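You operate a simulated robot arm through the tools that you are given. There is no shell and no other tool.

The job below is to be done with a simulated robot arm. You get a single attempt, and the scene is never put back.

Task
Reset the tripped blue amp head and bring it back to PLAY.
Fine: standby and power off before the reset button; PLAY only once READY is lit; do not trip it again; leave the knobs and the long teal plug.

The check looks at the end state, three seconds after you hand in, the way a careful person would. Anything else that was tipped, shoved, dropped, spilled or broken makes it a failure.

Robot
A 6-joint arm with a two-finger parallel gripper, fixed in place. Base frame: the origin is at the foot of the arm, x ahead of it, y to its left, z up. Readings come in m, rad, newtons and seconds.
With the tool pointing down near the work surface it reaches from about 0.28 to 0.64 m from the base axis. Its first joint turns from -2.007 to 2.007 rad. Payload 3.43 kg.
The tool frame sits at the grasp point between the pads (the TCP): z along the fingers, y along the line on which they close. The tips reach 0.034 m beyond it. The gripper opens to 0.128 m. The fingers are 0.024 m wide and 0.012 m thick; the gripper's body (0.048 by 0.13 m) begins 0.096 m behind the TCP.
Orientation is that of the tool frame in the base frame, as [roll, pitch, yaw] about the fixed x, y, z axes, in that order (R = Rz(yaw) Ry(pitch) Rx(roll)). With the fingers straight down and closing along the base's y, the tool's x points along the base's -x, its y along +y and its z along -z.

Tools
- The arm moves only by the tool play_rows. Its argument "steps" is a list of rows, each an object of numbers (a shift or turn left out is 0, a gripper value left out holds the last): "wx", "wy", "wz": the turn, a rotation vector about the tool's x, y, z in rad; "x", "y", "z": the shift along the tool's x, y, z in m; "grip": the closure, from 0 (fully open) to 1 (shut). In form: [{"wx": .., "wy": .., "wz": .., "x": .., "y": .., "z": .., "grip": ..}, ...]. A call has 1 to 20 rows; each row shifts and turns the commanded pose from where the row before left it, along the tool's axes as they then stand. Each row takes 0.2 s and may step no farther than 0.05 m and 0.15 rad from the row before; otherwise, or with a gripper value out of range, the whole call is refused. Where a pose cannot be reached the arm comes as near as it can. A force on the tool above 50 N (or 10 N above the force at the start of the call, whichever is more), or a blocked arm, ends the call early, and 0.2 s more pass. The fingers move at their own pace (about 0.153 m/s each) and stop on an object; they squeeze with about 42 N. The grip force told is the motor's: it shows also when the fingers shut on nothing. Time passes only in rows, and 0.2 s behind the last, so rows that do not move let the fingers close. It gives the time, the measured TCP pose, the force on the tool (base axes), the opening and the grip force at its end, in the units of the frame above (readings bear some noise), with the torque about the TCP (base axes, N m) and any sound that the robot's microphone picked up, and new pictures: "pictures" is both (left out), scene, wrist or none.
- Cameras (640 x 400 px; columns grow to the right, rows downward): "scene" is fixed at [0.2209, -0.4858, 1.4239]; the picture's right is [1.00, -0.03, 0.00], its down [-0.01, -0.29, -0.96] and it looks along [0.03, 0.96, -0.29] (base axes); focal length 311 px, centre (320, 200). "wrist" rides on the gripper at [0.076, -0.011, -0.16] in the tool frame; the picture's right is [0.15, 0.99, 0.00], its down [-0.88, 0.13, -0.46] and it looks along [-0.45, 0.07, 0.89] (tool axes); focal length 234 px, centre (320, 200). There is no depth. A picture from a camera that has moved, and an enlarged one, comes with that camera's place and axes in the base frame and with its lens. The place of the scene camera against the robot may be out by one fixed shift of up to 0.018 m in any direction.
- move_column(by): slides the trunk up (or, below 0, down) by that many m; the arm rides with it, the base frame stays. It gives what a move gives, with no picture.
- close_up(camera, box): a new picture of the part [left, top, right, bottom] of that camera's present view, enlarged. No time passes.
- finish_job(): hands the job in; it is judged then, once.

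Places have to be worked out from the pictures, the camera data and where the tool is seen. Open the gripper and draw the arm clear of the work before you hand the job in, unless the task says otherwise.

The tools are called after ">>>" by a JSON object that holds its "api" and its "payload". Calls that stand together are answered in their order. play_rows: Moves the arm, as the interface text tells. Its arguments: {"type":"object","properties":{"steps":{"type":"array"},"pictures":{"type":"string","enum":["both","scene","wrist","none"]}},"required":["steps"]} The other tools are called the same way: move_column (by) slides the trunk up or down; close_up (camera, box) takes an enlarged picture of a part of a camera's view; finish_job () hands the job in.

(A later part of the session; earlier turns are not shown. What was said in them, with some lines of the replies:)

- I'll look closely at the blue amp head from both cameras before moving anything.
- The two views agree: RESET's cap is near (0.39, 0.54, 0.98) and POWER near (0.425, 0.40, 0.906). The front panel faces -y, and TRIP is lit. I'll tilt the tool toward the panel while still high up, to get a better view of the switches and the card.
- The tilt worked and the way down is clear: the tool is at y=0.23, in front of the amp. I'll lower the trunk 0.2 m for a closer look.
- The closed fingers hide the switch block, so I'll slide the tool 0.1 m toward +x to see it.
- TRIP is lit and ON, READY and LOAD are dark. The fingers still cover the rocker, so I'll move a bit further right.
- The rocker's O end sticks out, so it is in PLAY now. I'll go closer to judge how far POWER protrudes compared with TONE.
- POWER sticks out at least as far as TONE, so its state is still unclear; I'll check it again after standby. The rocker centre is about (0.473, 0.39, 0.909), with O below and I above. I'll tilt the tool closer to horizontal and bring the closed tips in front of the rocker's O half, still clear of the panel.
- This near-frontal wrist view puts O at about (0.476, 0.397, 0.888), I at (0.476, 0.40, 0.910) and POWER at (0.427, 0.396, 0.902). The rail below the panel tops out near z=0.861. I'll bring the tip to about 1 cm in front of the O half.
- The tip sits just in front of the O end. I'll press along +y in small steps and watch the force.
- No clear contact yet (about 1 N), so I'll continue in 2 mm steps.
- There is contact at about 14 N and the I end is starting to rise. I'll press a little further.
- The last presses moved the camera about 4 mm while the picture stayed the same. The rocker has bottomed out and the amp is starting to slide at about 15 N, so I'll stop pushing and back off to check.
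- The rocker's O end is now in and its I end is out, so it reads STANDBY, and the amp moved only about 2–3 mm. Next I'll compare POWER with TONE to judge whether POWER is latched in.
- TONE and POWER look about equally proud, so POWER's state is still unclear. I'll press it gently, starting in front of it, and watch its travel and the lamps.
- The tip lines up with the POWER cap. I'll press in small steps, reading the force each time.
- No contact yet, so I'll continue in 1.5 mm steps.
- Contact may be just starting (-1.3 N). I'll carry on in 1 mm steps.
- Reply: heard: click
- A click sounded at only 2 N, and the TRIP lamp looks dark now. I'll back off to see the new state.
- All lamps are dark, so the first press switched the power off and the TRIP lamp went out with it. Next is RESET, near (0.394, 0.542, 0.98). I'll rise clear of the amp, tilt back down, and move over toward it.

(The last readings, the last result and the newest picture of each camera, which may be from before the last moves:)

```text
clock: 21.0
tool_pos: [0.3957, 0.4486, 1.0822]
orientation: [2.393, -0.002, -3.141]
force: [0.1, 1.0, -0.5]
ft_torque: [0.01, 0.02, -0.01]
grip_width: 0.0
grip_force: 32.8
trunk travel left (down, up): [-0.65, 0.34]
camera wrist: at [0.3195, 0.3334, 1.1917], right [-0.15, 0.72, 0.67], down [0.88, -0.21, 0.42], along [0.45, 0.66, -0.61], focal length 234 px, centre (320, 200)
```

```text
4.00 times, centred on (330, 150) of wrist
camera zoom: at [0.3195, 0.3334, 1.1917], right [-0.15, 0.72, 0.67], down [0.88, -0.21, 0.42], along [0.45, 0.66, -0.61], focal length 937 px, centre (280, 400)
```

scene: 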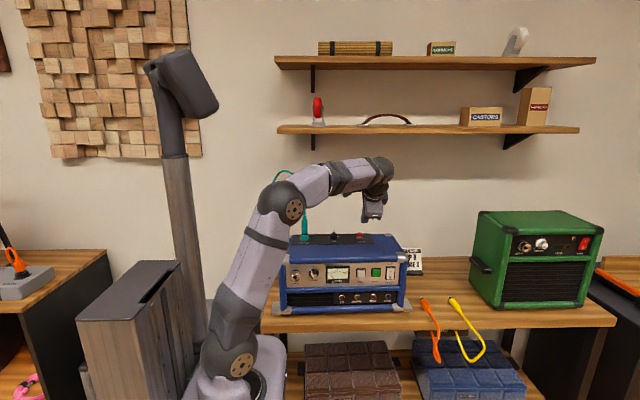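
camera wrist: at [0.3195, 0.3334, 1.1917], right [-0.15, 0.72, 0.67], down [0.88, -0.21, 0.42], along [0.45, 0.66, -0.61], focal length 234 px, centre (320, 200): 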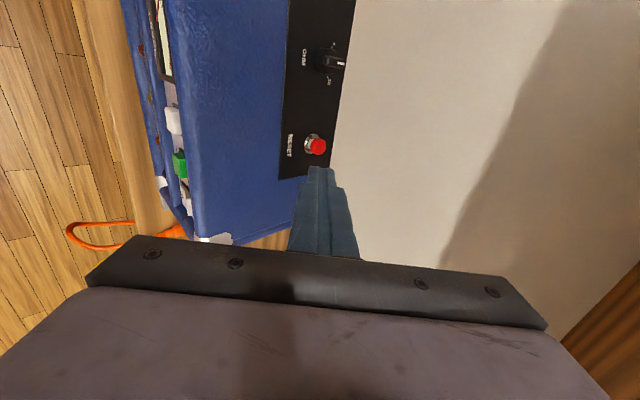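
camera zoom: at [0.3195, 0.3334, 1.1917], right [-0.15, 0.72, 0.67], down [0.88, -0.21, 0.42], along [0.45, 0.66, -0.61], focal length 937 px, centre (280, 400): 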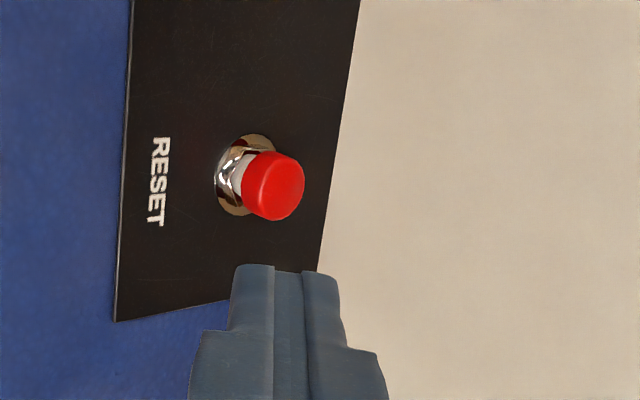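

The RESET cap top works out to about (0.396, 0.548, 0.978). I'll bring the tip to about 2 cm above it.

>>> {"api": "play_rows", "payload": {"steps": [{"y": 0.0085, "z": 0.0316}, {"y": 0.0085, "z": 0.0316}, {"y": 0.0085, "z": 0.0316}, {}]}}

>>> {"api": "close_up", "payload": {"camera": "wrist", "box": [250, 110, 410, 210]}}

>>> {"api": "close_up", "payload": {"camera": "scene", "box": [310, 200, 406, 260]}}

```text
clock: 22.0
tool_pos: [0.3938, 0.533, 1.0323]
orientation: [2.393, -0.002, -3.14]
force: [0.2, -0.2, 1.2]
ft_torque: [0.02, 0.0, -0.02]
grip_width: 0.0001
grip_force: 33.1
trunk travel left (down, up): [-0.65, 0.34]
camera wrist: at [0.3176, 0.4179, 1.1417], right [-0.15, 0.72, 0.67], down [0.88, -0.21, 0.42], along [0.45, 0.66, -0.61], focal length 234 px, centre (320, 200)
```

scene: 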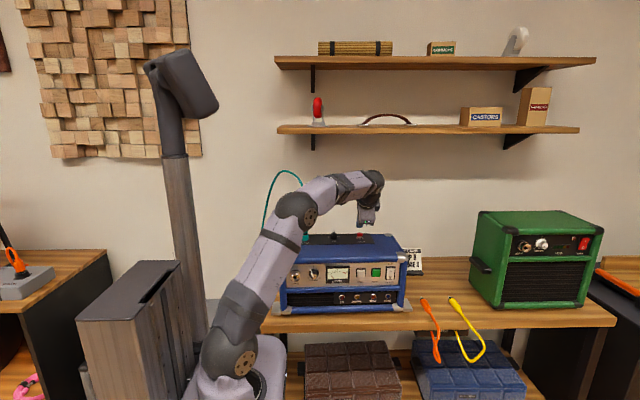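
wrist: 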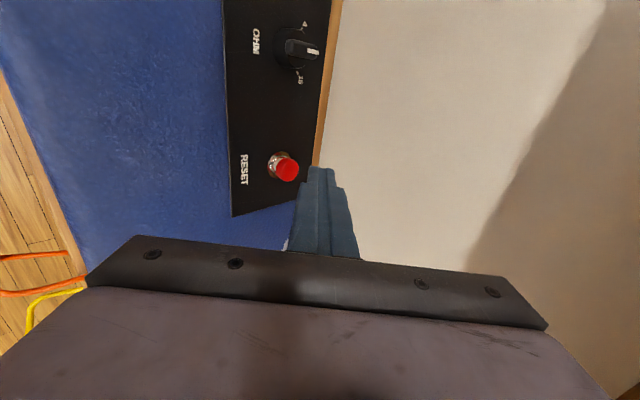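

```text
4.00 times, centred on (330, 160) of wrist
camera zoom: at [0.3176, 0.4179, 1.1417], right [-0.15, 0.72, 0.67], down [0.88, -0.21, 0.42], along [0.45, 0.66, -0.61], focal length 937 px, centre (280, 360)
```

zoom: 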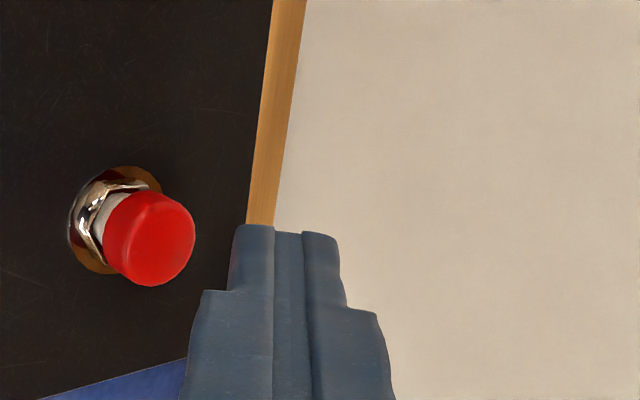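

```text
6.67 times, centred on (358, 230) of scene
camera zoom: at [0.2209, -0.4858, 1.4239], right [1.0, -0.03, 0.0], down [-0.01, -0.29, -0.96], along [0.03, 0.96, -0.29], focal length 2076 px, centre (67, 0)
```

zoom: 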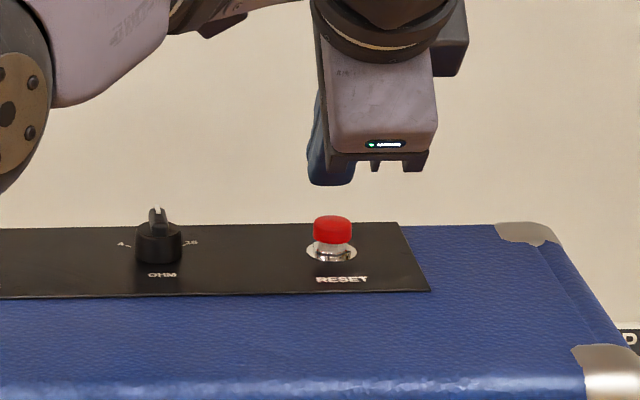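

Two views now agree on the cap top at (0.395, 0.547, 0.980), and the tip's lower edge is 2 cm directly above it. I'll press straight down gently.

>>> {"api": "play_rows", "payload": {"steps": [{"y": -0.0055, "z": 0.0059}, {"y": -0.0055, "z": 0.0059}, {}], "pictures": "none"}}

>>> {"api": "play_rows", "payload": {"steps": [{"y": -0.0014, "z": 0.0015}], "pictures": "none"}}

>>> {"api": "play_rows", "payload": {"steps": [{"y": -0.0014, "z": 0.0015}], "pictures": "wrist"}}

>>> {"api": "close_up", "payload": {"camera": "wrist", "box": [250, 110, 410, 210]}}

```text
clock: 22.8
tool_pos: [0.3937, 0.5338, 1.0165]
orientation: [2.392, -0.001, -3.14]
force: [-0.8, 0.2, -0.3]
ft_torque: [-0.03, 0.0, 0.01]
grip_width: 0.0001
grip_force: 33.5
trunk travel left (down, up): [-0.65, 0.34]
```

```text
clock: 23.2
tool_pos: [0.3922, 0.5332, 1.0137]
orientation: [2.39, -0.002, -3.14]
force: [0.2, 0.0, 0.8]
ft_torque: [-0.02, -0.01, 0.04]
grip_width: 0.0001
grip_force: 33.1
trunk travel left (down, up): [-0.65, 0.34]
```

```text
clock: 23.6
tool_pos: [0.3937, 0.535, 1.0101]
orientation: [2.392, -0.002, -3.14]
force: [0.8, -1.4, 1.1]
ft_torque: [-0.02, 0.01, -0.01]
grip_width: 0.0001
grip_force: 32.8
trunk travel left (down, up): [-0.65, 0.34]
camera wrist: at [0.3179, 0.4187, 1.1205], right [-0.15, 0.72, 0.67], down [0.88, -0.21, 0.42], along [0.45, 0.66, -0.61], focal length 234 px, centre (320, 200)
```

wrist: 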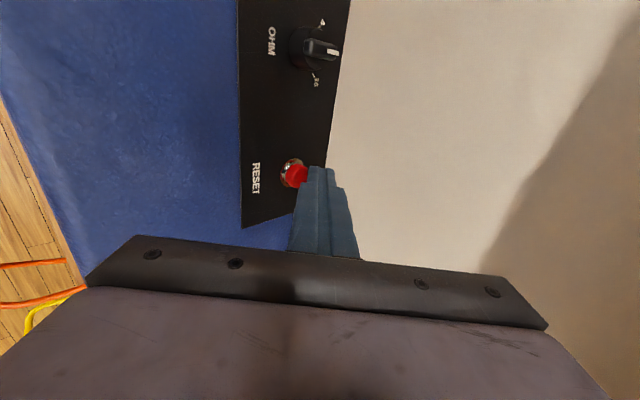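

```text
4.00 times, centred on (330, 160) of wrist
camera zoom: at [0.3179, 0.4187, 1.1205], right [-0.15, 0.72, 0.67], down [0.88, -0.21, 0.42], along [0.45, 0.66, -0.61], focal length 937 px, centre (280, 360)
```

zoom: 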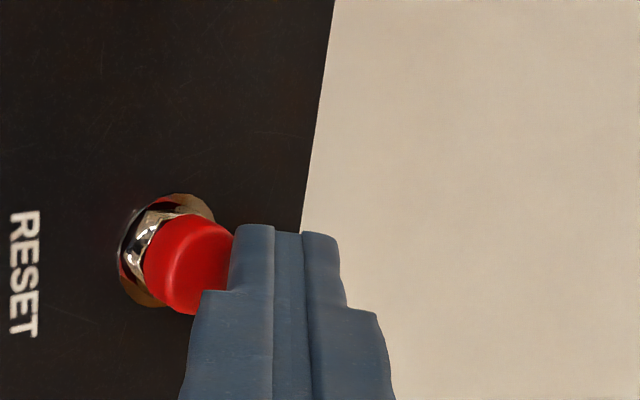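

The tip's edge is over the middle of the cap with no clear force yet. I'll keep pressing down in small steps.

>>> {"api": "play_rows", "payload": {"steps": [{"y": -0.001, "z": 0.0011}], "pictures": "none"}}

>>> {"api": "play_rows", "payload": {"steps": [{"y": -0.001, "z": 0.0011}], "pictures": "none"}}

>>> {"api": "play_rows", "payload": {"steps": [{"y": -0.001, "z": 0.0011}], "pictures": "wrist"}}

```text
clock: 24.0
tool_pos: [0.3931, 0.5331, 1.0095]
orientation: [2.392, -0.001, -3.14]
force: [-0.1, -1.5, 2.2]
ft_torque: [-0.01, -0.03, 0.01]
grip_width: 0.0
grip_force: 32.5
trunk travel left (down, up): [-0.65, 0.34]
```

```text
clock: 24.4
tool_pos: [0.3935, 0.5345, 1.0083]
orientation: [2.392, 0.0, -3.14]
force: [0.6, -0.4, 1.7]
ft_torque: [0.05, -0.01, 0.01]
grip_width: 0.0
grip_force: 32.5
trunk travel left (down, up): [-0.65, 0.34]
```

```text
clock: 24.8
tool_pos: [0.3937, 0.5342, 1.0066]
orientation: [2.391, -0.002, -3.138]
force: [-0.4, -0.1, 2.4]
ft_torque: [0.03, 0.01, 0.0]
grip_width: 0.0
grip_force: 32.6
trunk travel left (down, up): [-0.65, 0.34]
camera wrist: at [0.3178, 0.4187, 1.1166], right [-0.15, 0.72, 0.67], down [0.88, -0.21, 0.42], along [0.45, 0.66, -0.61], focal length 234 px, centre (320, 200)
```

wrist: 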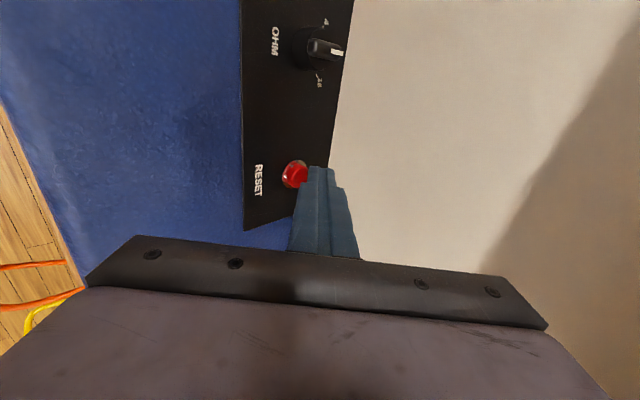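

There is about 2 N of upward reaction and the cap is moving, but no click yet. I'll continue down.

>>> {"api": "play_rows", "payload": {"steps": [{"y": -0.001, "z": 0.0011}], "pictures": "none"}}

>>> {"api": "play_rows", "payload": {"steps": [{"y": -0.001, "z": 0.0011}], "pictures": "none"}}

>>> {"api": "close_up", "payload": {"camera": "wrist", "box": [250, 110, 410, 210]}}

```text
clock: 25.2
tool_pos: [0.3933, 0.5336, 1.0058]
orientation: [2.389, 0.0, 3.141]
force: [-0.4, -1.2, 6.0]
ft_torque: [0.06, 0.01, 0.0]
grip_width: 0.0003
grip_force: 33.0
trunk travel left (down, up): [-0.65, 0.34]
```

```text
clock: 25.6
tool_pos: [0.3924, 0.5343, 1.0057]
orientation: [2.388, 0.002, -3.142]
force: [0.5, -1.6, 12.4]
ft_torque: [0.14, -0.05, -0.02]
grip_width: 0.0
grip_force: 33.0
trunk travel left (down, up): [-0.65, 0.34]
```

```text
4.00 times, centred on (330, 160) of wrist
camera zoom: at [0.3174, 0.4182, 1.1155], right [-0.15, 0.72, 0.68], down [0.88, -0.22, 0.42], along [0.45, 0.66, -0.6], focal length 937 px, centre (280, 360)
```

zoom: 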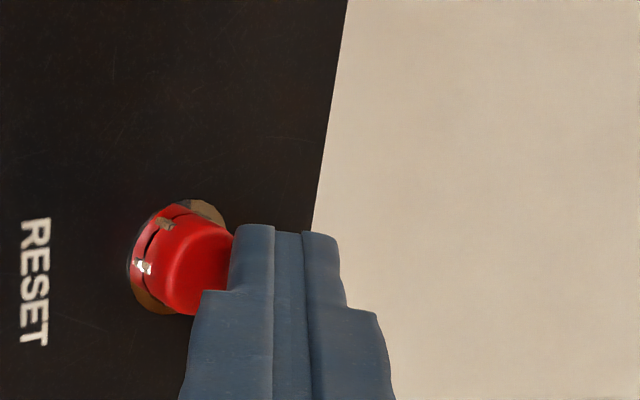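

The button has bottomed (12 N, cap down against its collar) but nothing was heard. I'll hold here a moment in case it needs a held press.

>>> {"api": "play_rows", "payload": {"steps": [{}, {}, {}, {}, {}], "pictures": "none"}}

```text
clock: 26.8
tool_pos: [0.3931, 0.5345, 1.0059]
orientation: [2.387, 0.003, 3.141]
force: [1.1, 1.0, 18.9]
ft_torque: [0.34, -0.09, -0.01]
grip_width: 0.0
grip_force: 32.9
trunk travel left (down, up): [-0.65, 0.34]
```

The reading climbed to 19 N while holding, so the button is fully down. I'll lift straight off and look at it.

>>> {"api": "play_rows", "payload": {"steps": [{"y": 0.0068, "z": -0.0073}, {"y": 0.0136, "z": -0.0146}, {"y": 0.0136, "z": -0.0146}, {"y": 0.0136, "z": -0.0146}, {}], "pictures": "both"}}

>>> {"api": "close_up", "payload": {"camera": "scene", "box": [270, 225, 430, 325]}}

>>> {"api": "close_up", "payload": {"camera": "wrist", "box": [210, 100, 370, 200]}}

```text
clock: 28.0
tool_pos: [0.3938, 0.5343, 1.0741]
orientation: [2.392, -0.002, -3.14]
force: [-0.4, 0.2, 0.1]
ft_torque: [0.01, 0.01, 0.0]
grip_width: 0.0
grip_force: 33.1
trunk travel left (down, up): [-0.65, 0.34]
camera wrist: at [0.3169, 0.4182, 1.1848], right [-0.15, 0.72, 0.67], down [0.88, -0.21, 0.42], along [0.45, 0.65, -0.61], focal length 234 px, centre (320, 200)
```

scene: 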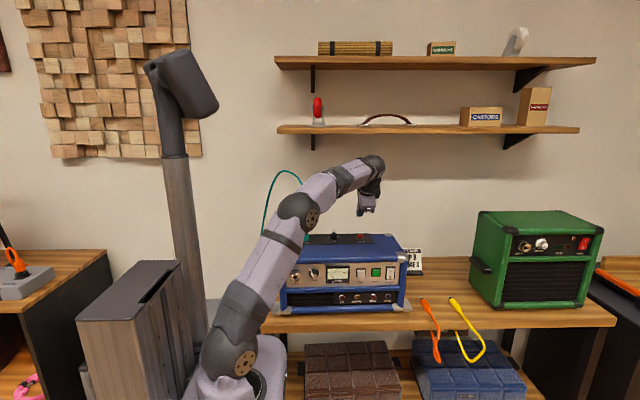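
wrist: 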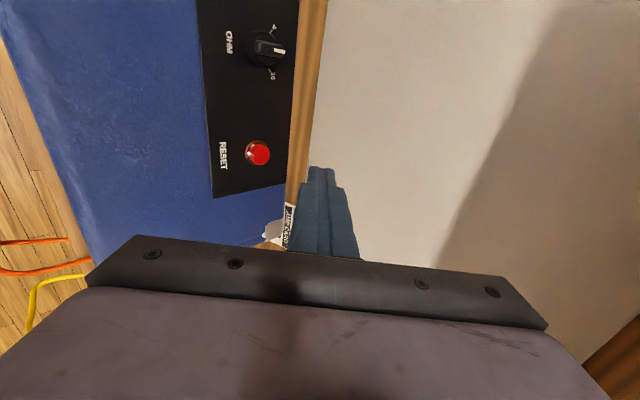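

```text
4.00 times, centred on (350, 275) of scene
camera zoom: at [0.2209, -0.4858, 1.4239], right [1.0, -0.03, 0.0], down [-0.01, -0.29, -0.96], along [0.03, 0.96, -0.29], focal length 1246 px, centre (200, -100)
```

zoom: 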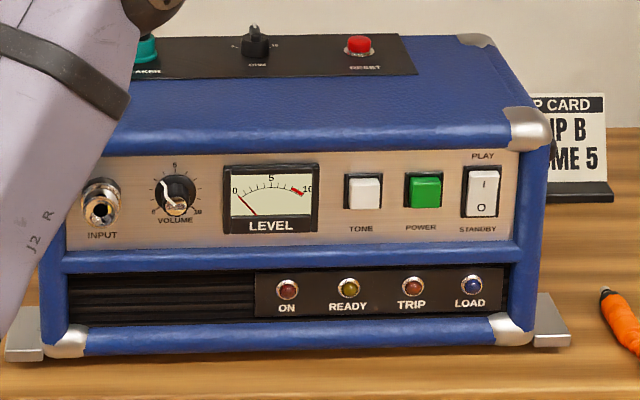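

```text
4.00 times, centred on (290, 150) of wrist
camera zoom: at [0.3169, 0.4182, 1.1848], right [-0.15, 0.72, 0.67], down [0.88, -0.21, 0.42], along [0.45, 0.65, -0.61], focal length 937 px, centre (440, 400)
```

zoom: 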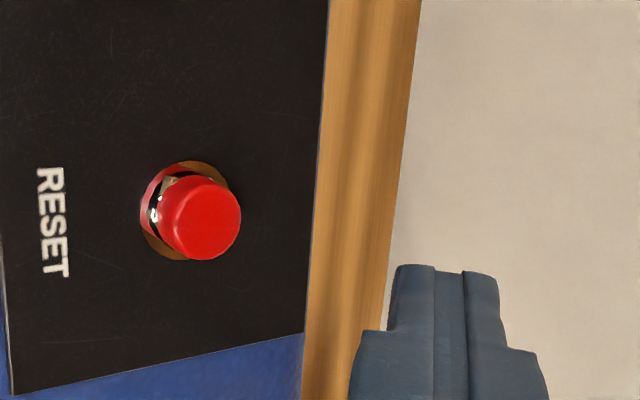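

RESET now stays down, seated, and all lamps are dark with the rocker in STANDBY. I'll back out over the top and return to the spot in front of POWER.

>>> {"api": "play_rows", "payload": {"steps": [{"x": -0.0072, "y": -0.0287, "z": -0.0349}, {"x": -0.0072, "y": -0.0287, "z": -0.0349}, {"x": -0.0072, "y": -0.0287, "z": -0.0349}, {"x": -0.0072, "y": -0.0287, "z": -0.0349}, {"x": -0.0072, "y": -0.0287, "z": -0.0349}, {"wx": -0.15}, {"wx": -0.15}, {"wx": -0.15}, {"y": -0.0365, "z": 0.0142}, {"y": -0.0365, "z": 0.0142}, {"y": -0.0365, "z": 0.0142}, {"y": -0.0365, "z": 0.0142}, {"y": -0.0365, "z": 0.0142}, {}], "pictures": "wrist"}}

>>> {"api": "close_up", "payload": {"camera": "wrist", "box": [250, 90, 410, 190]}}

```text
clock: 31.0
tool_pos: [0.4297, 0.308, 0.9099]
orientation: [1.943, 0.0, -3.14]
force: [-0.2, -0.8, -0.4]
ft_torque: [-0.04, 0.01, -0.01]
grip_width: 0.0
grip_force: 33.3
trunk travel left (down, up): [-0.65, 0.34]
camera wrist: at [0.3542, 0.1568, 0.9578], right [-0.15, 0.36, 0.92], down [0.88, -0.38, 0.29], along [0.45, 0.85, -0.26], focal length 234 px, centre (320, 200)
```

wrist: 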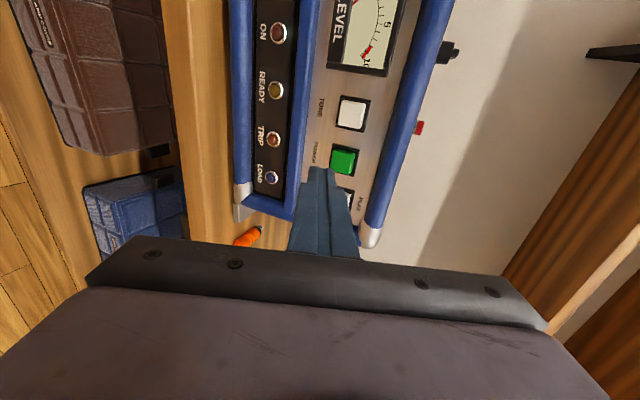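

```text
4.00 times, centred on (330, 140) of wrist
camera zoom: at [0.3542, 0.1568, 0.9578], right [-0.15, 0.36, 0.92], down [0.88, -0.38, 0.29], along [0.45, 0.85, -0.26], focal length 937 px, centre (280, 440)
```

zoom: 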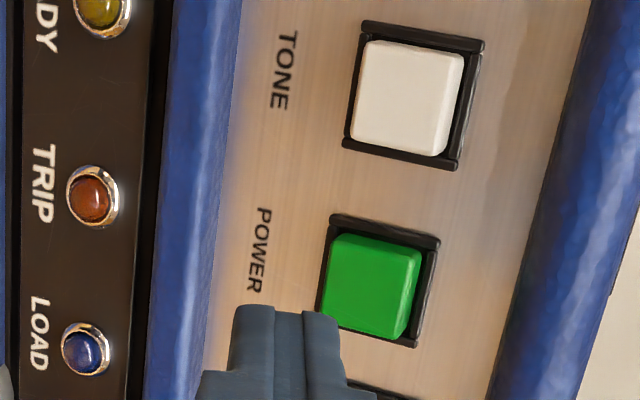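

The tool is about 6 mm higher than the earlier press height and otherwise aligned. I'll drop to z=0.9035, advance close to the cap, then press in small steps until the click.

>>> {"api": "play_rows", "payload": {"steps": [{"y": 0.0061, "z": 0.0244}, {"y": 0.0061, "z": 0.0244}, {}], "pictures": "none"}}

>>> {"api": "play_rows", "payload": {"steps": [{"y": 0.0007, "z": 0.0019}], "pictures": "none"}}

>>> {"api": "play_rows", "payload": {"steps": [{"y": 0.0007, "z": 0.0019}], "pictures": "none"}}

>>> {"api": "close_up", "payload": {"camera": "wrist", "box": [210, 90, 370, 190]}}

```text
clock: 31.8
tool_pos: [0.4307, 0.3607, 0.9045]
orientation: [1.941, -0.002, 3.141]
force: [0.1, -0.1, -0.5]
ft_torque: [0.01, -0.01, 0.0]
grip_width: 0.0002
grip_force: 32.5
trunk travel left (down, up): [-0.65, 0.34]
```

```text
clock: 32.2
tool_pos: [0.4303, 0.3612, 0.9036]
orientation: [1.943, -0.002, -3.138]
force: [0.0, -0.4, 0.8]
ft_torque: [-0.01, -0.02, 0.02]
grip_width: 0.0
grip_force: 32.5
trunk travel left (down, up): [-0.65, 0.34]
```

```text
clock: 32.6
tool_pos: [0.4309, 0.3623, 0.904]
orientation: [1.944, -0.003, 3.141]
force: [-0.3, -0.9, 0.7]
ft_torque: [-0.01, -0.02, 0.01]
grip_width: 0.0
grip_force: 33.1
trunk travel left (down, up): [-0.65, 0.34]
```

```text
4.00 times, centred on (290, 140) of wrist
camera zoom: at [0.3545, 0.2121, 0.9513], right [-0.15, 0.36, 0.92], down [0.88, -0.38, 0.29], along [0.45, 0.85, -0.26], focal length 937 px, centre (440, 440)
```

zoom: 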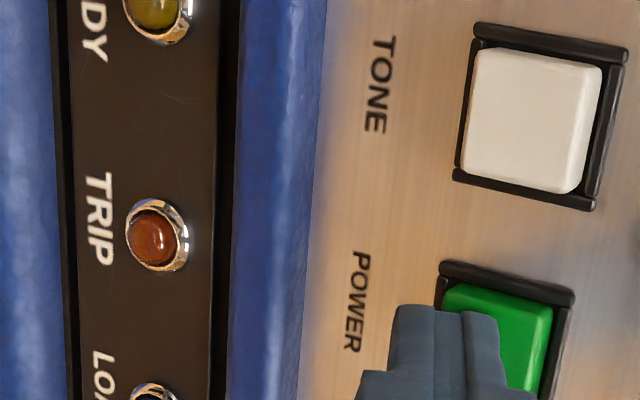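

The tip is right at the cap. I'll press 1 mm at a time.

>>> {"api": "play_rows", "payload": {"steps": [{"y": 0.0004, "z": 0.001}], "pictures": "none"}}

>>> {"api": "play_rows", "payload": {"steps": [{"y": 0.0004, "z": 0.001}], "pictures": "none"}}

```text
clock: 33.0
tool_pos: [0.4306, 0.364, 0.9024]
orientation: [1.941, -0.002, 3.142]
force: [0.9, -1.3, 0.1]
ft_torque: [0.04, 0.03, -0.02]
grip_width: 0.0
grip_force: 33.6
trunk travel left (down, up): [-0.65, 0.34]
heard: click
```

```text
clock: 33.4
tool_pos: [0.4305, 0.3653, 0.9019]
orientation: [1.941, -0.003, 3.141]
force: [0.7, -2.7, 0.4]
ft_torque: [0.01, 0.02, -0.02]
grip_width: 0.0002
grip_force: 32.7
trunk travel left (down, up): [-0.65, 0.34]
```

The click was heard. I'll back off and check the lamps.

>>> {"api": "play_rows", "payload": {"steps": [{"y": -0.004, "z": -0.01}, {"y": -0.011, "z": -0.028}, {"y": -0.005, "z": -0.013}, {}], "pictures": "wrist"}}

>>> {"api": "close_up", "payload": {"camera": "wrist", "box": [220, 0, 412, 120]}}

>>> {"api": "close_up", "payload": {"camera": "wrist", "box": [250, 90, 410, 190]}}

```text
clock: 34.4
tool_pos: [0.4281, 0.3122, 0.902]
orientation: [1.942, -0.002, -3.139]
force: [-0.6, 0.0, -0.3]
ft_torque: [0.01, -0.02, 0.0]
grip_width: 0.0
grip_force: 32.7
trunk travel left (down, up): [-0.65, 0.34]
camera wrist: at [0.3528, 0.1603, 0.9499], right [-0.15, 0.36, 0.92], down [0.88, -0.38, 0.29], along [0.45, 0.85, -0.26], focal length 234 px, centre (320, 200)
```

wrist: 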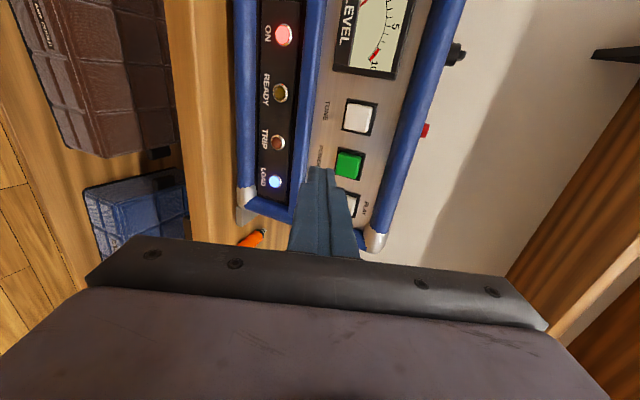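

```text
3.33 times, centred on (316, 60) of wrist
camera zoom: at [0.3528, 0.1603, 0.9499], right [-0.15, 0.36, 0.92], down [0.88, -0.38, 0.29], along [0.45, 0.85, -0.26], focal length 781 px, centre (333, 667)
```

zoom: 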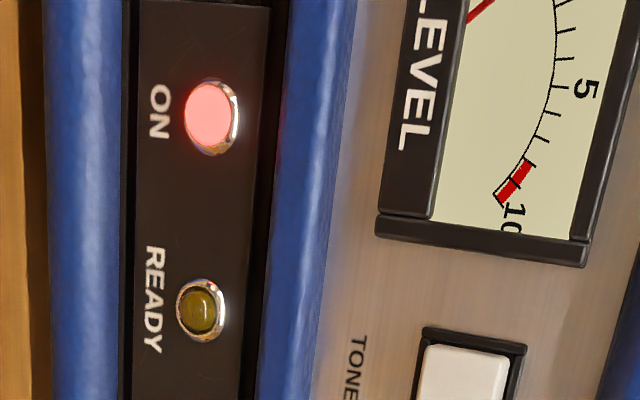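

```text
4.00 times, centred on (330, 140) of wrist
camera zoom: at [0.3528, 0.1603, 0.9499], right [-0.15, 0.36, 0.92], down [0.88, -0.38, 0.29], along [0.45, 0.85, -0.26], focal length 937 px, centre (280, 440)
```

zoom: 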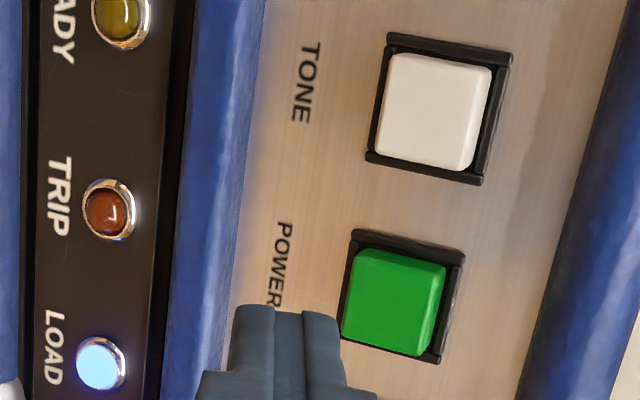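

ON and LOAD are lit, TRIP is dark, and READY is not lit yet. I'll wait while it warms up.

>>> {"api": "play_rows", "payload": {"steps": [{}, {}, {}, {}, {}, {}, {}, {}, {}, {}, {}, {}, {}, {}, {}, {}, {}, {}, {}, {}], "pictures": "wrist"}}

>>> {"api": "close_up", "payload": {"camera": "wrist", "box": [210, 0, 402, 120]}}

```text
clock: 38.6
tool_pos: [0.4287, 0.3131, 0.9015]
orientation: [1.941, -0.002, -3.14]
force: [0.5, 0.3, -0.2]
ft_torque: [-0.01, -0.04, -0.02]
grip_width: 0.0001
grip_force: 33.1
trunk travel left (down, up): [-0.65, 0.34]
camera wrist: at [0.3529, 0.1605, 0.9499], right [-0.15, 0.36, 0.92], down [0.88, -0.38, 0.29], along [0.45, 0.85, -0.26], focal length 234 px, centre (320, 200)
```

wrist: 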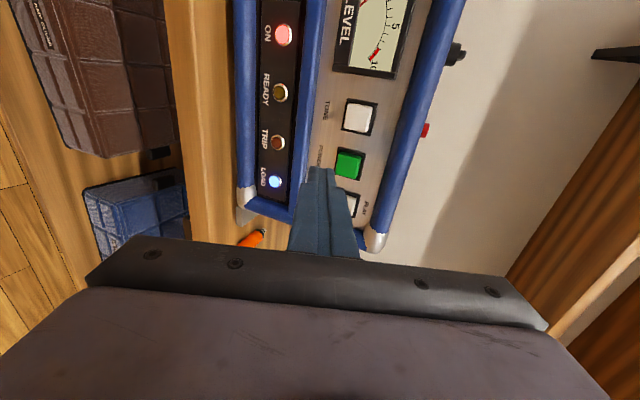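

```text
3.33 times, centred on (306, 60) of wrist
camera zoom: at [0.3529, 0.1605, 0.9499], right [-0.15, 0.36, 0.92], down [0.88, -0.38, 0.29], along [0.45, 0.85, -0.26], focal length 781 px, centre (367, 667)
```

zoom: 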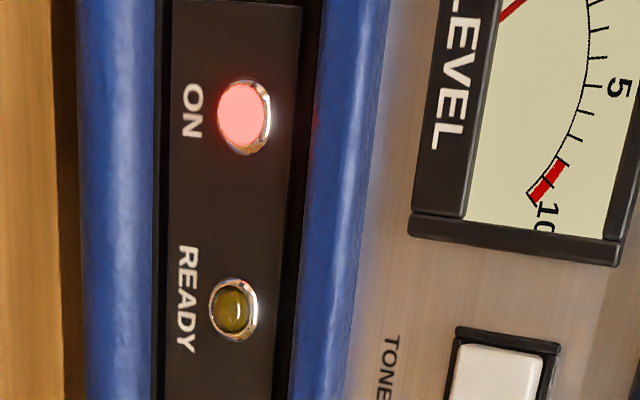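

READY is still dark, so I'll wait longer.

>>> {"api": "play_rows", "payload": {"steps": [{}, {}, {}, {}, {}, {}, {}, {}, {}, {}, {}, {}, {}, {}, {}, {}, {}, {}, {}, {}], "pictures": "none"}}

>>> {"api": "play_rows", "payload": {"steps": [{}, {}, {}, {}, {}, {}, {}, {}, {}, {}, {}, {}, {}, {}, {}, {}, {}, {}, {}, {}], "pictures": "wrist"}}

```text
clock: 42.8
tool_pos: [0.4287, 0.3119, 0.9028]
orientation: [1.943, -0.001, -3.138]
force: [-0.3, 0.2, 0.5]
ft_torque: [0.02, 0.03, 0.02]
grip_width: 0.0
grip_force: 33.3
trunk travel left (down, up): [-0.65, 0.34]
```

```text
clock: 47.0
tool_pos: [0.4291, 0.3112, 0.9018]
orientation: [1.943, -0.002, -3.14]
force: [-0.2, -0.2, -0.5]
ft_torque: [-0.01, 0.01, 0.02]
grip_width: 0.0
grip_force: 33.0
trunk travel left (down, up): [-0.65, 0.34]
camera wrist: at [0.3529, 0.1605, 0.9499], right [-0.15, 0.36, 0.92], down [0.88, -0.38, 0.29], along [0.45, 0.85, -0.26], focal length 234 px, centre (320, 200)
```

wrist: 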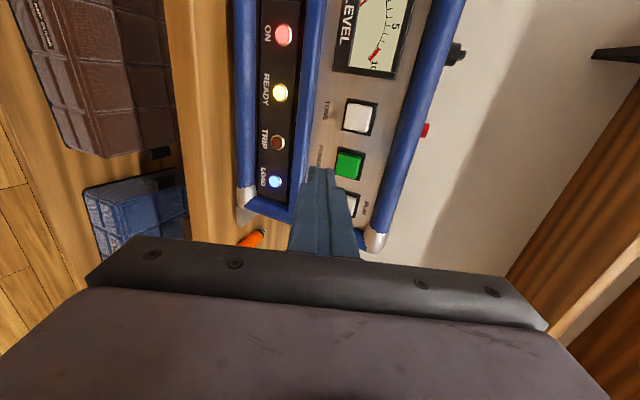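

READY is now lit, with ON and LOAD lit and TRIP dark. I'll move in front of the rocker's upper (I) half.

>>> {"api": "play_rows", "payload": {"steps": [{"x": -0.016, "y": 0.0085, "z": 0.0085}, {"x": -0.016, "y": 0.0085, "z": 0.0085}, {"x": -0.016, "y": 0.0085, "z": 0.0085}, {}], "pictures": "wrist"}}

>>> {"api": "close_up", "payload": {"camera": "wrist", "box": [250, 110, 410, 210]}}

```text
clock: 48.0
tool_pos: [0.4778, 0.344, 0.9136]
orientation: [1.942, -0.001, -3.141]
force: [0.1, 0.9, 0.6]
ft_torque: [0.01, -0.01, 0.0]
grip_width: 0.0
grip_force: 33.4
trunk travel left (down, up): [-0.65, 0.34]
camera wrist: at [0.4012, 0.1921, 0.9626], right [-0.14, 0.36, 0.92], down [0.88, -0.38, 0.29], along [0.45, 0.85, -0.26], focal length 234 px, centre (320, 200)
```

wrist: 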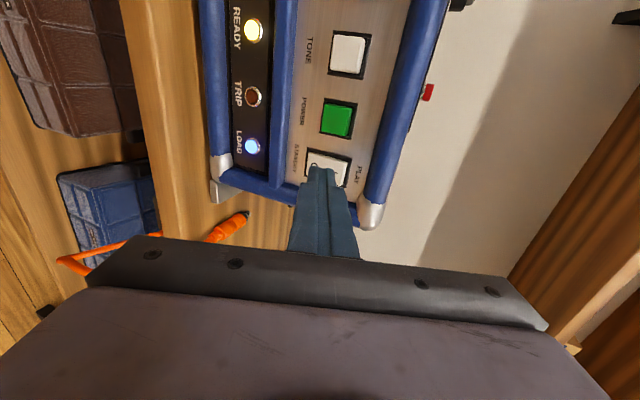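

```text
4.00 times, centred on (330, 160) of wrist
camera zoom: at [0.4012, 0.1921, 0.9626], right [-0.14, 0.36, 0.92], down [0.88, -0.38, 0.29], along [0.45, 0.85, -0.26], focal length 937 px, centre (280, 360)
```

zoom: 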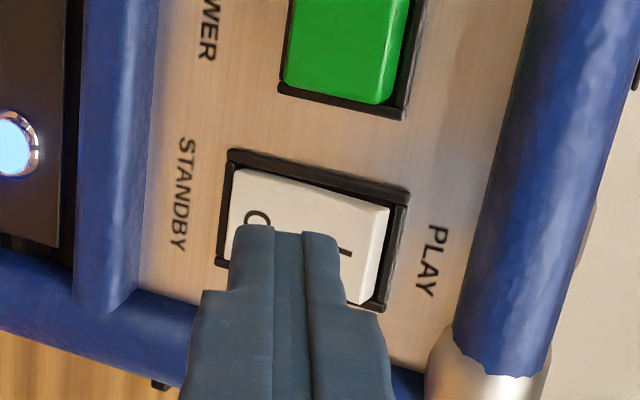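

The tip's upper edge should land on the outer part of the I half. I'll advance carefully in small steps.

>>> {"api": "play_rows", "payload": {"steps": [{"y": 0.0015, "z": 0.0037}, {"y": 0.0011, "z": 0.0028}, {}], "pictures": "none"}}

>>> {"api": "play_rows", "payload": {"steps": [{"y": 0.0007, "z": 0.0019}], "pictures": "none"}}

>>> {"api": "play_rows", "payload": {"steps": [{"y": 0.0005, "z": 0.0014}], "pictures": "none"}}

>>> {"api": "close_up", "payload": {"camera": "wrist", "box": [250, 110, 410, 210]}}

```text
clock: 48.8
tool_pos: [0.4777, 0.3511, 0.9155]
orientation: [1.943, -0.002, -3.139]
force: [0.5, 0.3, -0.7]
ft_torque: [0.01, 0.0, -0.02]
grip_width: 0.0
grip_force: 32.9
trunk travel left (down, up): [-0.65, 0.34]
```

```text
clock: 49.2
tool_pos: [0.4775, 0.3519, 0.9152]
orientation: [1.943, -0.002, -3.139]
force: [-0.6, -0.6, -0.6]
ft_torque: [0.03, 0.01, 0.01]
grip_width: 0.0
grip_force: 32.6
trunk travel left (down, up): [-0.65, 0.34]
```

```text
clock: 49.6
tool_pos: [0.4773, 0.3563, 0.915]
orientation: [1.944, -0.001, -3.141]
force: [-0.5, 0.4, 0.3]
ft_torque: [0.01, 0.02, -0.01]
grip_width: 0.0
grip_force: 32.2
trunk travel left (down, up): [-0.65, 0.34]
```

```text
4.00 times, centred on (330, 160) of wrist
camera zoom: at [0.4012, 0.2042, 0.9633], right [-0.15, 0.36, 0.92], down [0.88, -0.38, 0.29], along [0.45, 0.85, -0.26], focal length 937 px, centre (280, 360)
```

zoom: 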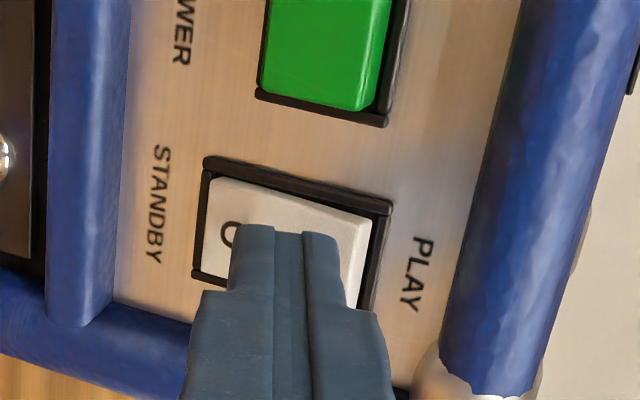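

Still no contact, and the alignment on the I half is good. I'll continue in steps of 1.5 mm, then 1 mm.

>>> {"api": "play_rows", "payload": {"steps": [{"y": 0.0005, "z": 0.0014}], "pictures": "none"}}

>>> {"api": "play_rows", "payload": {"steps": [{"y": 0.0005, "z": 0.0014}], "pictures": "none"}}

>>> {"api": "play_rows", "payload": {"steps": [{"y": 0.0004, "z": 0.001}], "pictures": "none"}}

```text
clock: 50.0
tool_pos: [0.478, 0.3559, 0.9152]
orientation: [1.941, -0.002, -3.139]
force: [0.4, 0.2, -0.2]
ft_torque: [0.0, 0.0, 0.03]
grip_width: 0.0001
grip_force: 33.3
trunk travel left (down, up): [-0.65, 0.34]
```

```text
clock: 50.4
tool_pos: [0.4778, 0.3576, 0.9154]
orientation: [1.943, -0.002, -3.14]
force: [0.0, 0.6, -0.1]
ft_torque: [0.01, 0.04, 0.03]
grip_width: 0.0
grip_force: 32.9
trunk travel left (down, up): [-0.65, 0.34]
```

```text
clock: 50.8
tool_pos: [0.4784, 0.3585, 0.9155]
orientation: [1.943, -0.003, -3.14]
force: [0.2, 1.1, 0.8]
ft_torque: [0.02, 0.0, -0.01]
grip_width: 0.0
grip_force: 33.2
trunk travel left (down, up): [-0.65, 0.34]
```

No force yet, so I'll continue 1 mm at a time.

>>> {"api": "play_rows", "payload": {"steps": [{"y": 0.0004, "z": 0.001}], "pictures": "none"}}

>>> {"api": "play_rows", "payload": {"steps": [{"y": 0.0004, "z": 0.001}], "pictures": "none"}}

>>> {"api": "close_up", "payload": {"camera": "wrist", "box": [250, 110, 410, 210]}}

```text
clock: 51.2
tool_pos: [0.479, 0.3598, 0.9145]
orientation: [1.94, 0.0, -3.141]
force: [-0.2, 0.6, 0.2]
ft_torque: [-0.01, 0.02, 0.01]
grip_width: 0.0
grip_force: 33.0
trunk travel left (down, up): [-0.65, 0.34]
```

```text
clock: 51.6
tool_pos: [0.4775, 0.3609, 0.9154]
orientation: [1.942, -0.003, -3.139]
force: [0.7, 0.5, 0.3]
ft_torque: [-0.03, 0.0, -0.03]
grip_width: 0.0
grip_force: 32.8
trunk travel left (down, up): [-0.65, 0.34]
```

```text
4.00 times, centred on (330, 160) of wrist
camera zoom: at [0.4021, 0.2095, 0.9638], right [-0.15, 0.36, 0.92], down [0.88, -0.38, 0.29], along [0.45, 0.85, -0.26], focal length 937 px, centre (280, 360)
```

zoom: 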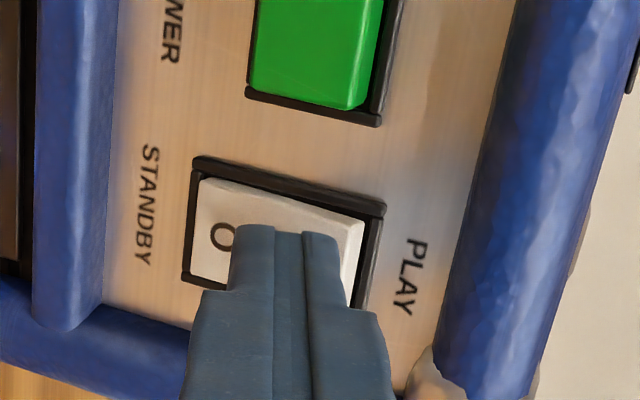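

The edge is about to meet the I end, so I'll continue 1 mm at a time.

>>> {"api": "play_rows", "payload": {"steps": [{"y": 0.0004, "z": 0.001}], "pictures": "none"}}

>>> {"api": "play_rows", "payload": {"steps": [{"y": 0.0004, "z": 0.001}], "pictures": "none"}}

```text
clock: 52.0
tool_pos: [0.4784, 0.3606, 0.9171]
orientation: [1.942, -0.001, -3.139]
force: [-0.8, -0.2, -0.4]
ft_torque: [0.0, 0.0, -0.02]
grip_width: 0.0
grip_force: 32.9
trunk travel left (down, up): [-0.65, 0.34]
```

```text
clock: 52.4
tool_pos: [0.479, 0.363, 0.9159]
orientation: [1.942, -0.002, -3.14]
force: [0.2, 0.1, -0.3]
ft_torque: [0.03, 0.04, 0.0]
grip_width: 0.0
grip_force: 33.1
trunk travel left (down, up): [-0.65, 0.34]
```

Still free, and z has crept up about 1 mm, so I'll correct that while advancing.

>>> {"api": "play_rows", "payload": {"steps": [{"y": -0.0008, "z": 0.0014}], "pictures": "none"}}

>>> {"api": "play_rows", "payload": {"steps": [{"y": 0.0004, "z": 0.001}], "pictures": "none"}}

>>> {"api": "close_up", "payload": {"camera": "wrist", "box": [250, 110, 410, 210]}}

```text
clock: 52.8
tool_pos: [0.478, 0.3627, 0.9154]
orientation: [1.942, -0.002, 3.141]
force: [0.6, -2.0, 1.9]
ft_torque: [0.07, 0.01, 0.02]
grip_width: 0.0003
grip_force: 32.8
trunk travel left (down, up): [-0.65, 0.34]
```

```text
clock: 53.2
tool_pos: [0.4769, 0.3648, 0.9134]
orientation: [1.942, -0.001, -3.14]
force: [0.3, 0.6, 0.2]
ft_torque: [0.0, 0.02, -0.01]
grip_width: 0.0
grip_force: 33.6
trunk travel left (down, up): [-0.65, 0.34]
```

```text
4.00 times, centred on (330, 160) of wrist
camera zoom: at [0.4013, 0.2142, 0.9622], right [-0.14, 0.36, 0.92], down [0.88, -0.38, 0.29], along [0.45, 0.85, -0.26], focal length 937 px, centre (280, 360)
```

zoom: 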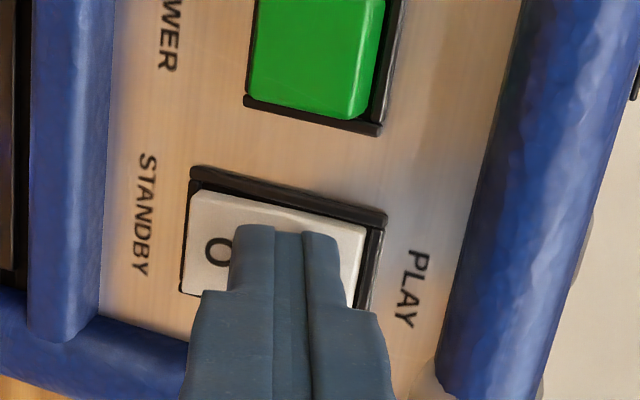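

The rocker has flipped: the O end is out and the force dropped back to zero. I'll back away and check the lamps.

>>> {"api": "play_rows", "payload": {"steps": [{"y": -0.004, "z": -0.01}, {"y": -0.011, "z": -0.028}, {"y": -0.007, "z": -0.018}, {"x": 0.02, "y": -0.007, "z": -0.018}, {}], "pictures": "wrist"}}

>>> {"api": "close_up", "payload": {"camera": "wrist", "box": [200, 0, 456, 160]}}

```text
clock: 54.4
tool_pos: [0.4572, 0.2828, 0.9155]
orientation: [1.943, -0.002, -3.14]
force: [-0.6, -0.1, -0.2]
ft_torque: [0.0, 0.05, 0.0]
grip_width: 0.0
grip_force: 33.4
trunk travel left (down, up): [-0.65, 0.34]
camera wrist: at [0.3818, 0.1319, 0.9638], right [-0.15, 0.36, 0.92], down [0.88, -0.38, 0.29], along [0.45, 0.85, -0.26], focal length 234 px, centre (320, 200)
```

wrist: 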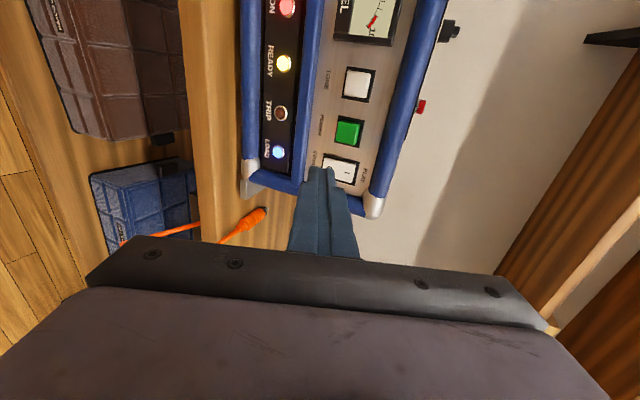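

```text
2.50 times, centred on (328, 80) of wrist
camera zoom: at [0.3818, 0.1319, 0.9638], right [-0.15, 0.36, 0.92], down [0.88, -0.38, 0.29], along [0.45, 0.85, -0.26], focal length 585 px, centre (300, 500)
```

zoom: 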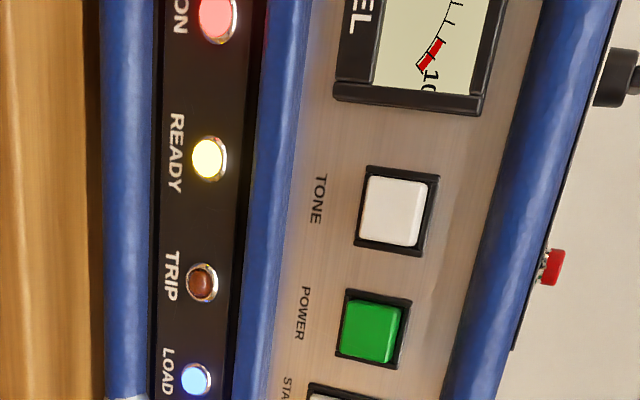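

ON, READY and LOAD are lit and TRIP is dark. I'll raise the arm back away from the bench, open the gripper, and inspect the whole scene.

>>> {"api": "play_rows", "payload": {"steps": [{"y": 0.0373, "z": -0.0145}, {"y": 0.0373, "z": -0.0145}, {"y": 0.0373, "z": -0.0145}, {"y": 0.0373, "z": -0.0145}, {"y": 0.0373, "z": -0.0145}, {"wx": 0.15, "x": 0.03}, {"wx": 0.15, "x": 0.03}, {"wx": 0.15, "x": 0.03}, {"wx": 0.15, "x": 0.03}, {"y": -0.03, "z": -0.03}, {"y": -0.03, "z": -0.03}, {"grip": 0}, {}, {}]}}

>>> {"api": "close_up", "payload": {"camera": "scene", "box": [270, 225, 430, 325]}}

>>> {"api": "close_up", "payload": {"camera": "scene", "box": [345, 240, 425, 290]}}

```text
clock: 57.4
tool_pos: [0.3352, 0.2032, 1.1312]
orientation: [2.543, -0.001, -3.14]
force: [0.2, -0.6, 0.1]
ft_torque: [0.0, 0.03, 0.02]
grip_width: 0.1281
grip_force: 0.1
trunk travel left (down, up): [-0.65, 0.34]
camera wrist: at [0.2587, 0.1053, 1.2576], right [-0.15, 0.82, 0.56], down [0.88, -0.15, 0.45], along [0.45, 0.56, -0.7], focal length 234 px, centre (320, 200)
```

scene: 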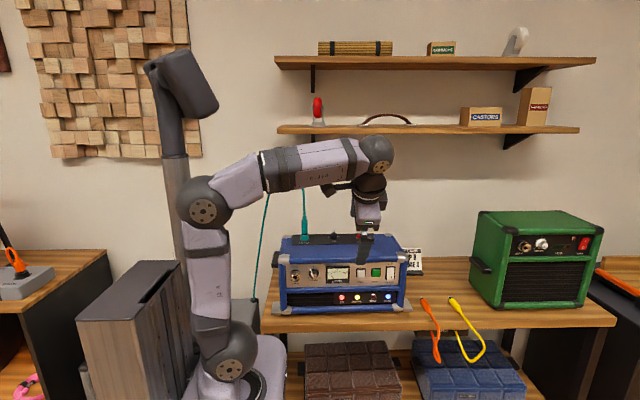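
wrist: 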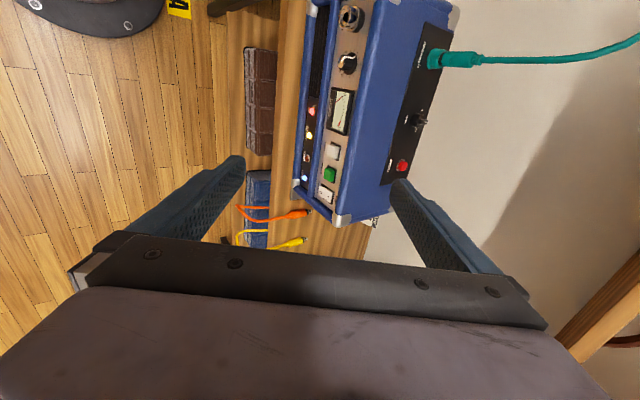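

```text
4.00 times, centred on (350, 275) of scene
camera zoom: at [0.2209, -0.4858, 1.4239], right [1.0, -0.03, 0.0], down [-0.01, -0.29, -0.96], along [0.03, 0.96, -0.29], focal length 1246 px, centre (200, -100)
```

zoom: 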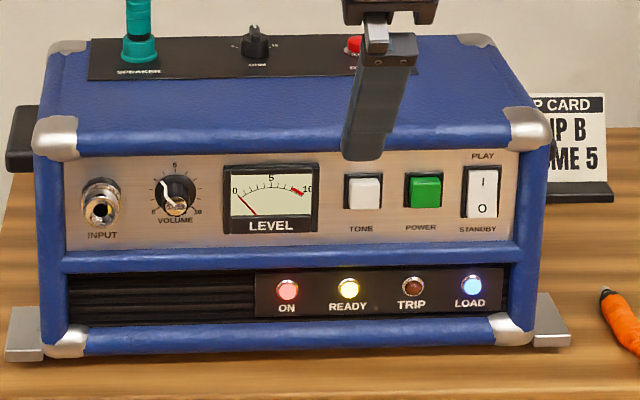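

```text
8.00 times, centred on (385, 265) of scene
camera zoom: at [0.2209, -0.4858, 1.4239], right [1.0, -0.03, 0.0], down [-0.01, -0.29, -0.96], along [0.03, 0.96, -0.29], focal length 2491 px, centre (-200, -320)
```

zoom: 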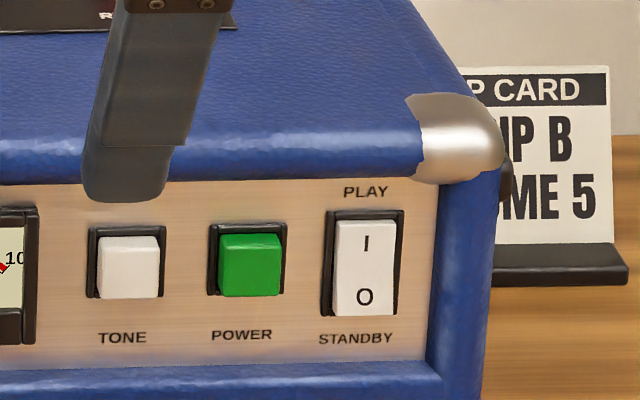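

The rocker is in PLAY, RESET is seated, and TRIP is dark. The knobs, teal plug and card look unchanged. I'll raise the trunk to bring the arm fully clear, then check once more.

>>> {"api": "move_column", "payload": {"by": 0.2}}

>>> {"api": "play_rows", "payload": {"steps": [{}, {}, {}, {}, {}], "pictures": "scene"}}

>>> {"api": "close_up", "payload": {"camera": "scene", "box": [270, 225, 430, 325]}}

```text
clock: 59.5
tool_pos: [0.3343, 0.2046, 1.3313]
orientation: [2.543, -0.002, -3.141]
force: [0.0, 0.3, 0.0]
ft_torque: [-0.01, -0.01, 0.0]
grip_width: 0.1282
grip_force: 0.1
trunk travel left (down, up): [-0.85, 0.14]
```

```text
clock: 60.7
tool_pos: [0.3358, 0.2028, 1.3317]
orientation: [2.543, -0.002, -3.141]
force: [-0.4, 0.5, 0.1]
ft_torque: [-0.02, -0.02, 0.05]
grip_width: 0.1282
grip_force: 0.1
trunk travel left (down, up): [-0.85, 0.14]
```

scene: 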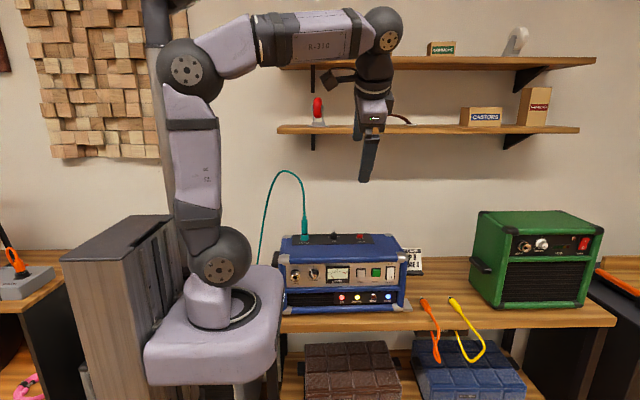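

```text
4.00 times, centred on (350, 275) of scene
camera zoom: at [0.2209, -0.4858, 1.4239], right [1.0, -0.03, 0.0], down [-0.01, -0.29, -0.96], along [0.03, 0.96, -0.29], focal length 1246 px, centre (200, -100)
```

zoom: 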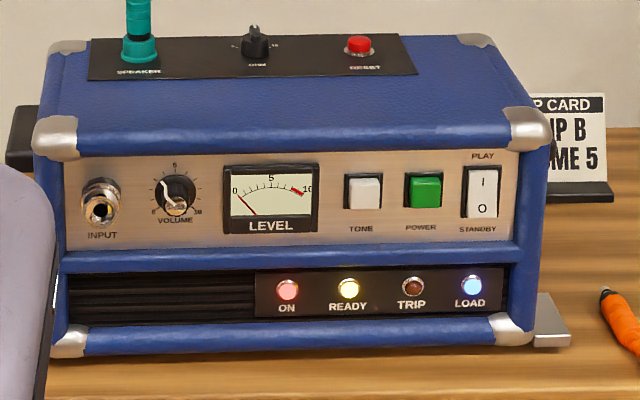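

The amp is stable in PLAY with ON, READY and LOAD lit and TRIP dark. The arm is clear and the gripper is open, so I'm handing in.

>>> {"api": "finish_job", "payload": {}}

```text
The job is handed in.
```

The blue amp head is reset and back in PLAY. In the last picture before I handed in, ON, READY and LOAD were lit and TRIP was dark.

- **Order:** I set the rocker to STANDBY and switched POWER off, and all the lamps went dark. Then I pressed RESET, which stayed down. I switched POWER back on, waited until READY was lit, and only then went to PLAY.
- **Amp moved slightly:** pressing the rocker to STANDBY pushed the amp head back about 3 mm on the bench. It reached about 15 N before I noticed and backed off. The later presses did not appear to move it.
- **Left alone:** I did not touch the knobs, the TONE button, the teal plug or the orange and yellow leads. The knobs, TONE and the teal plug look unchanged in the final pictures.

The gripper is open and the arm is raised clear of the bench.
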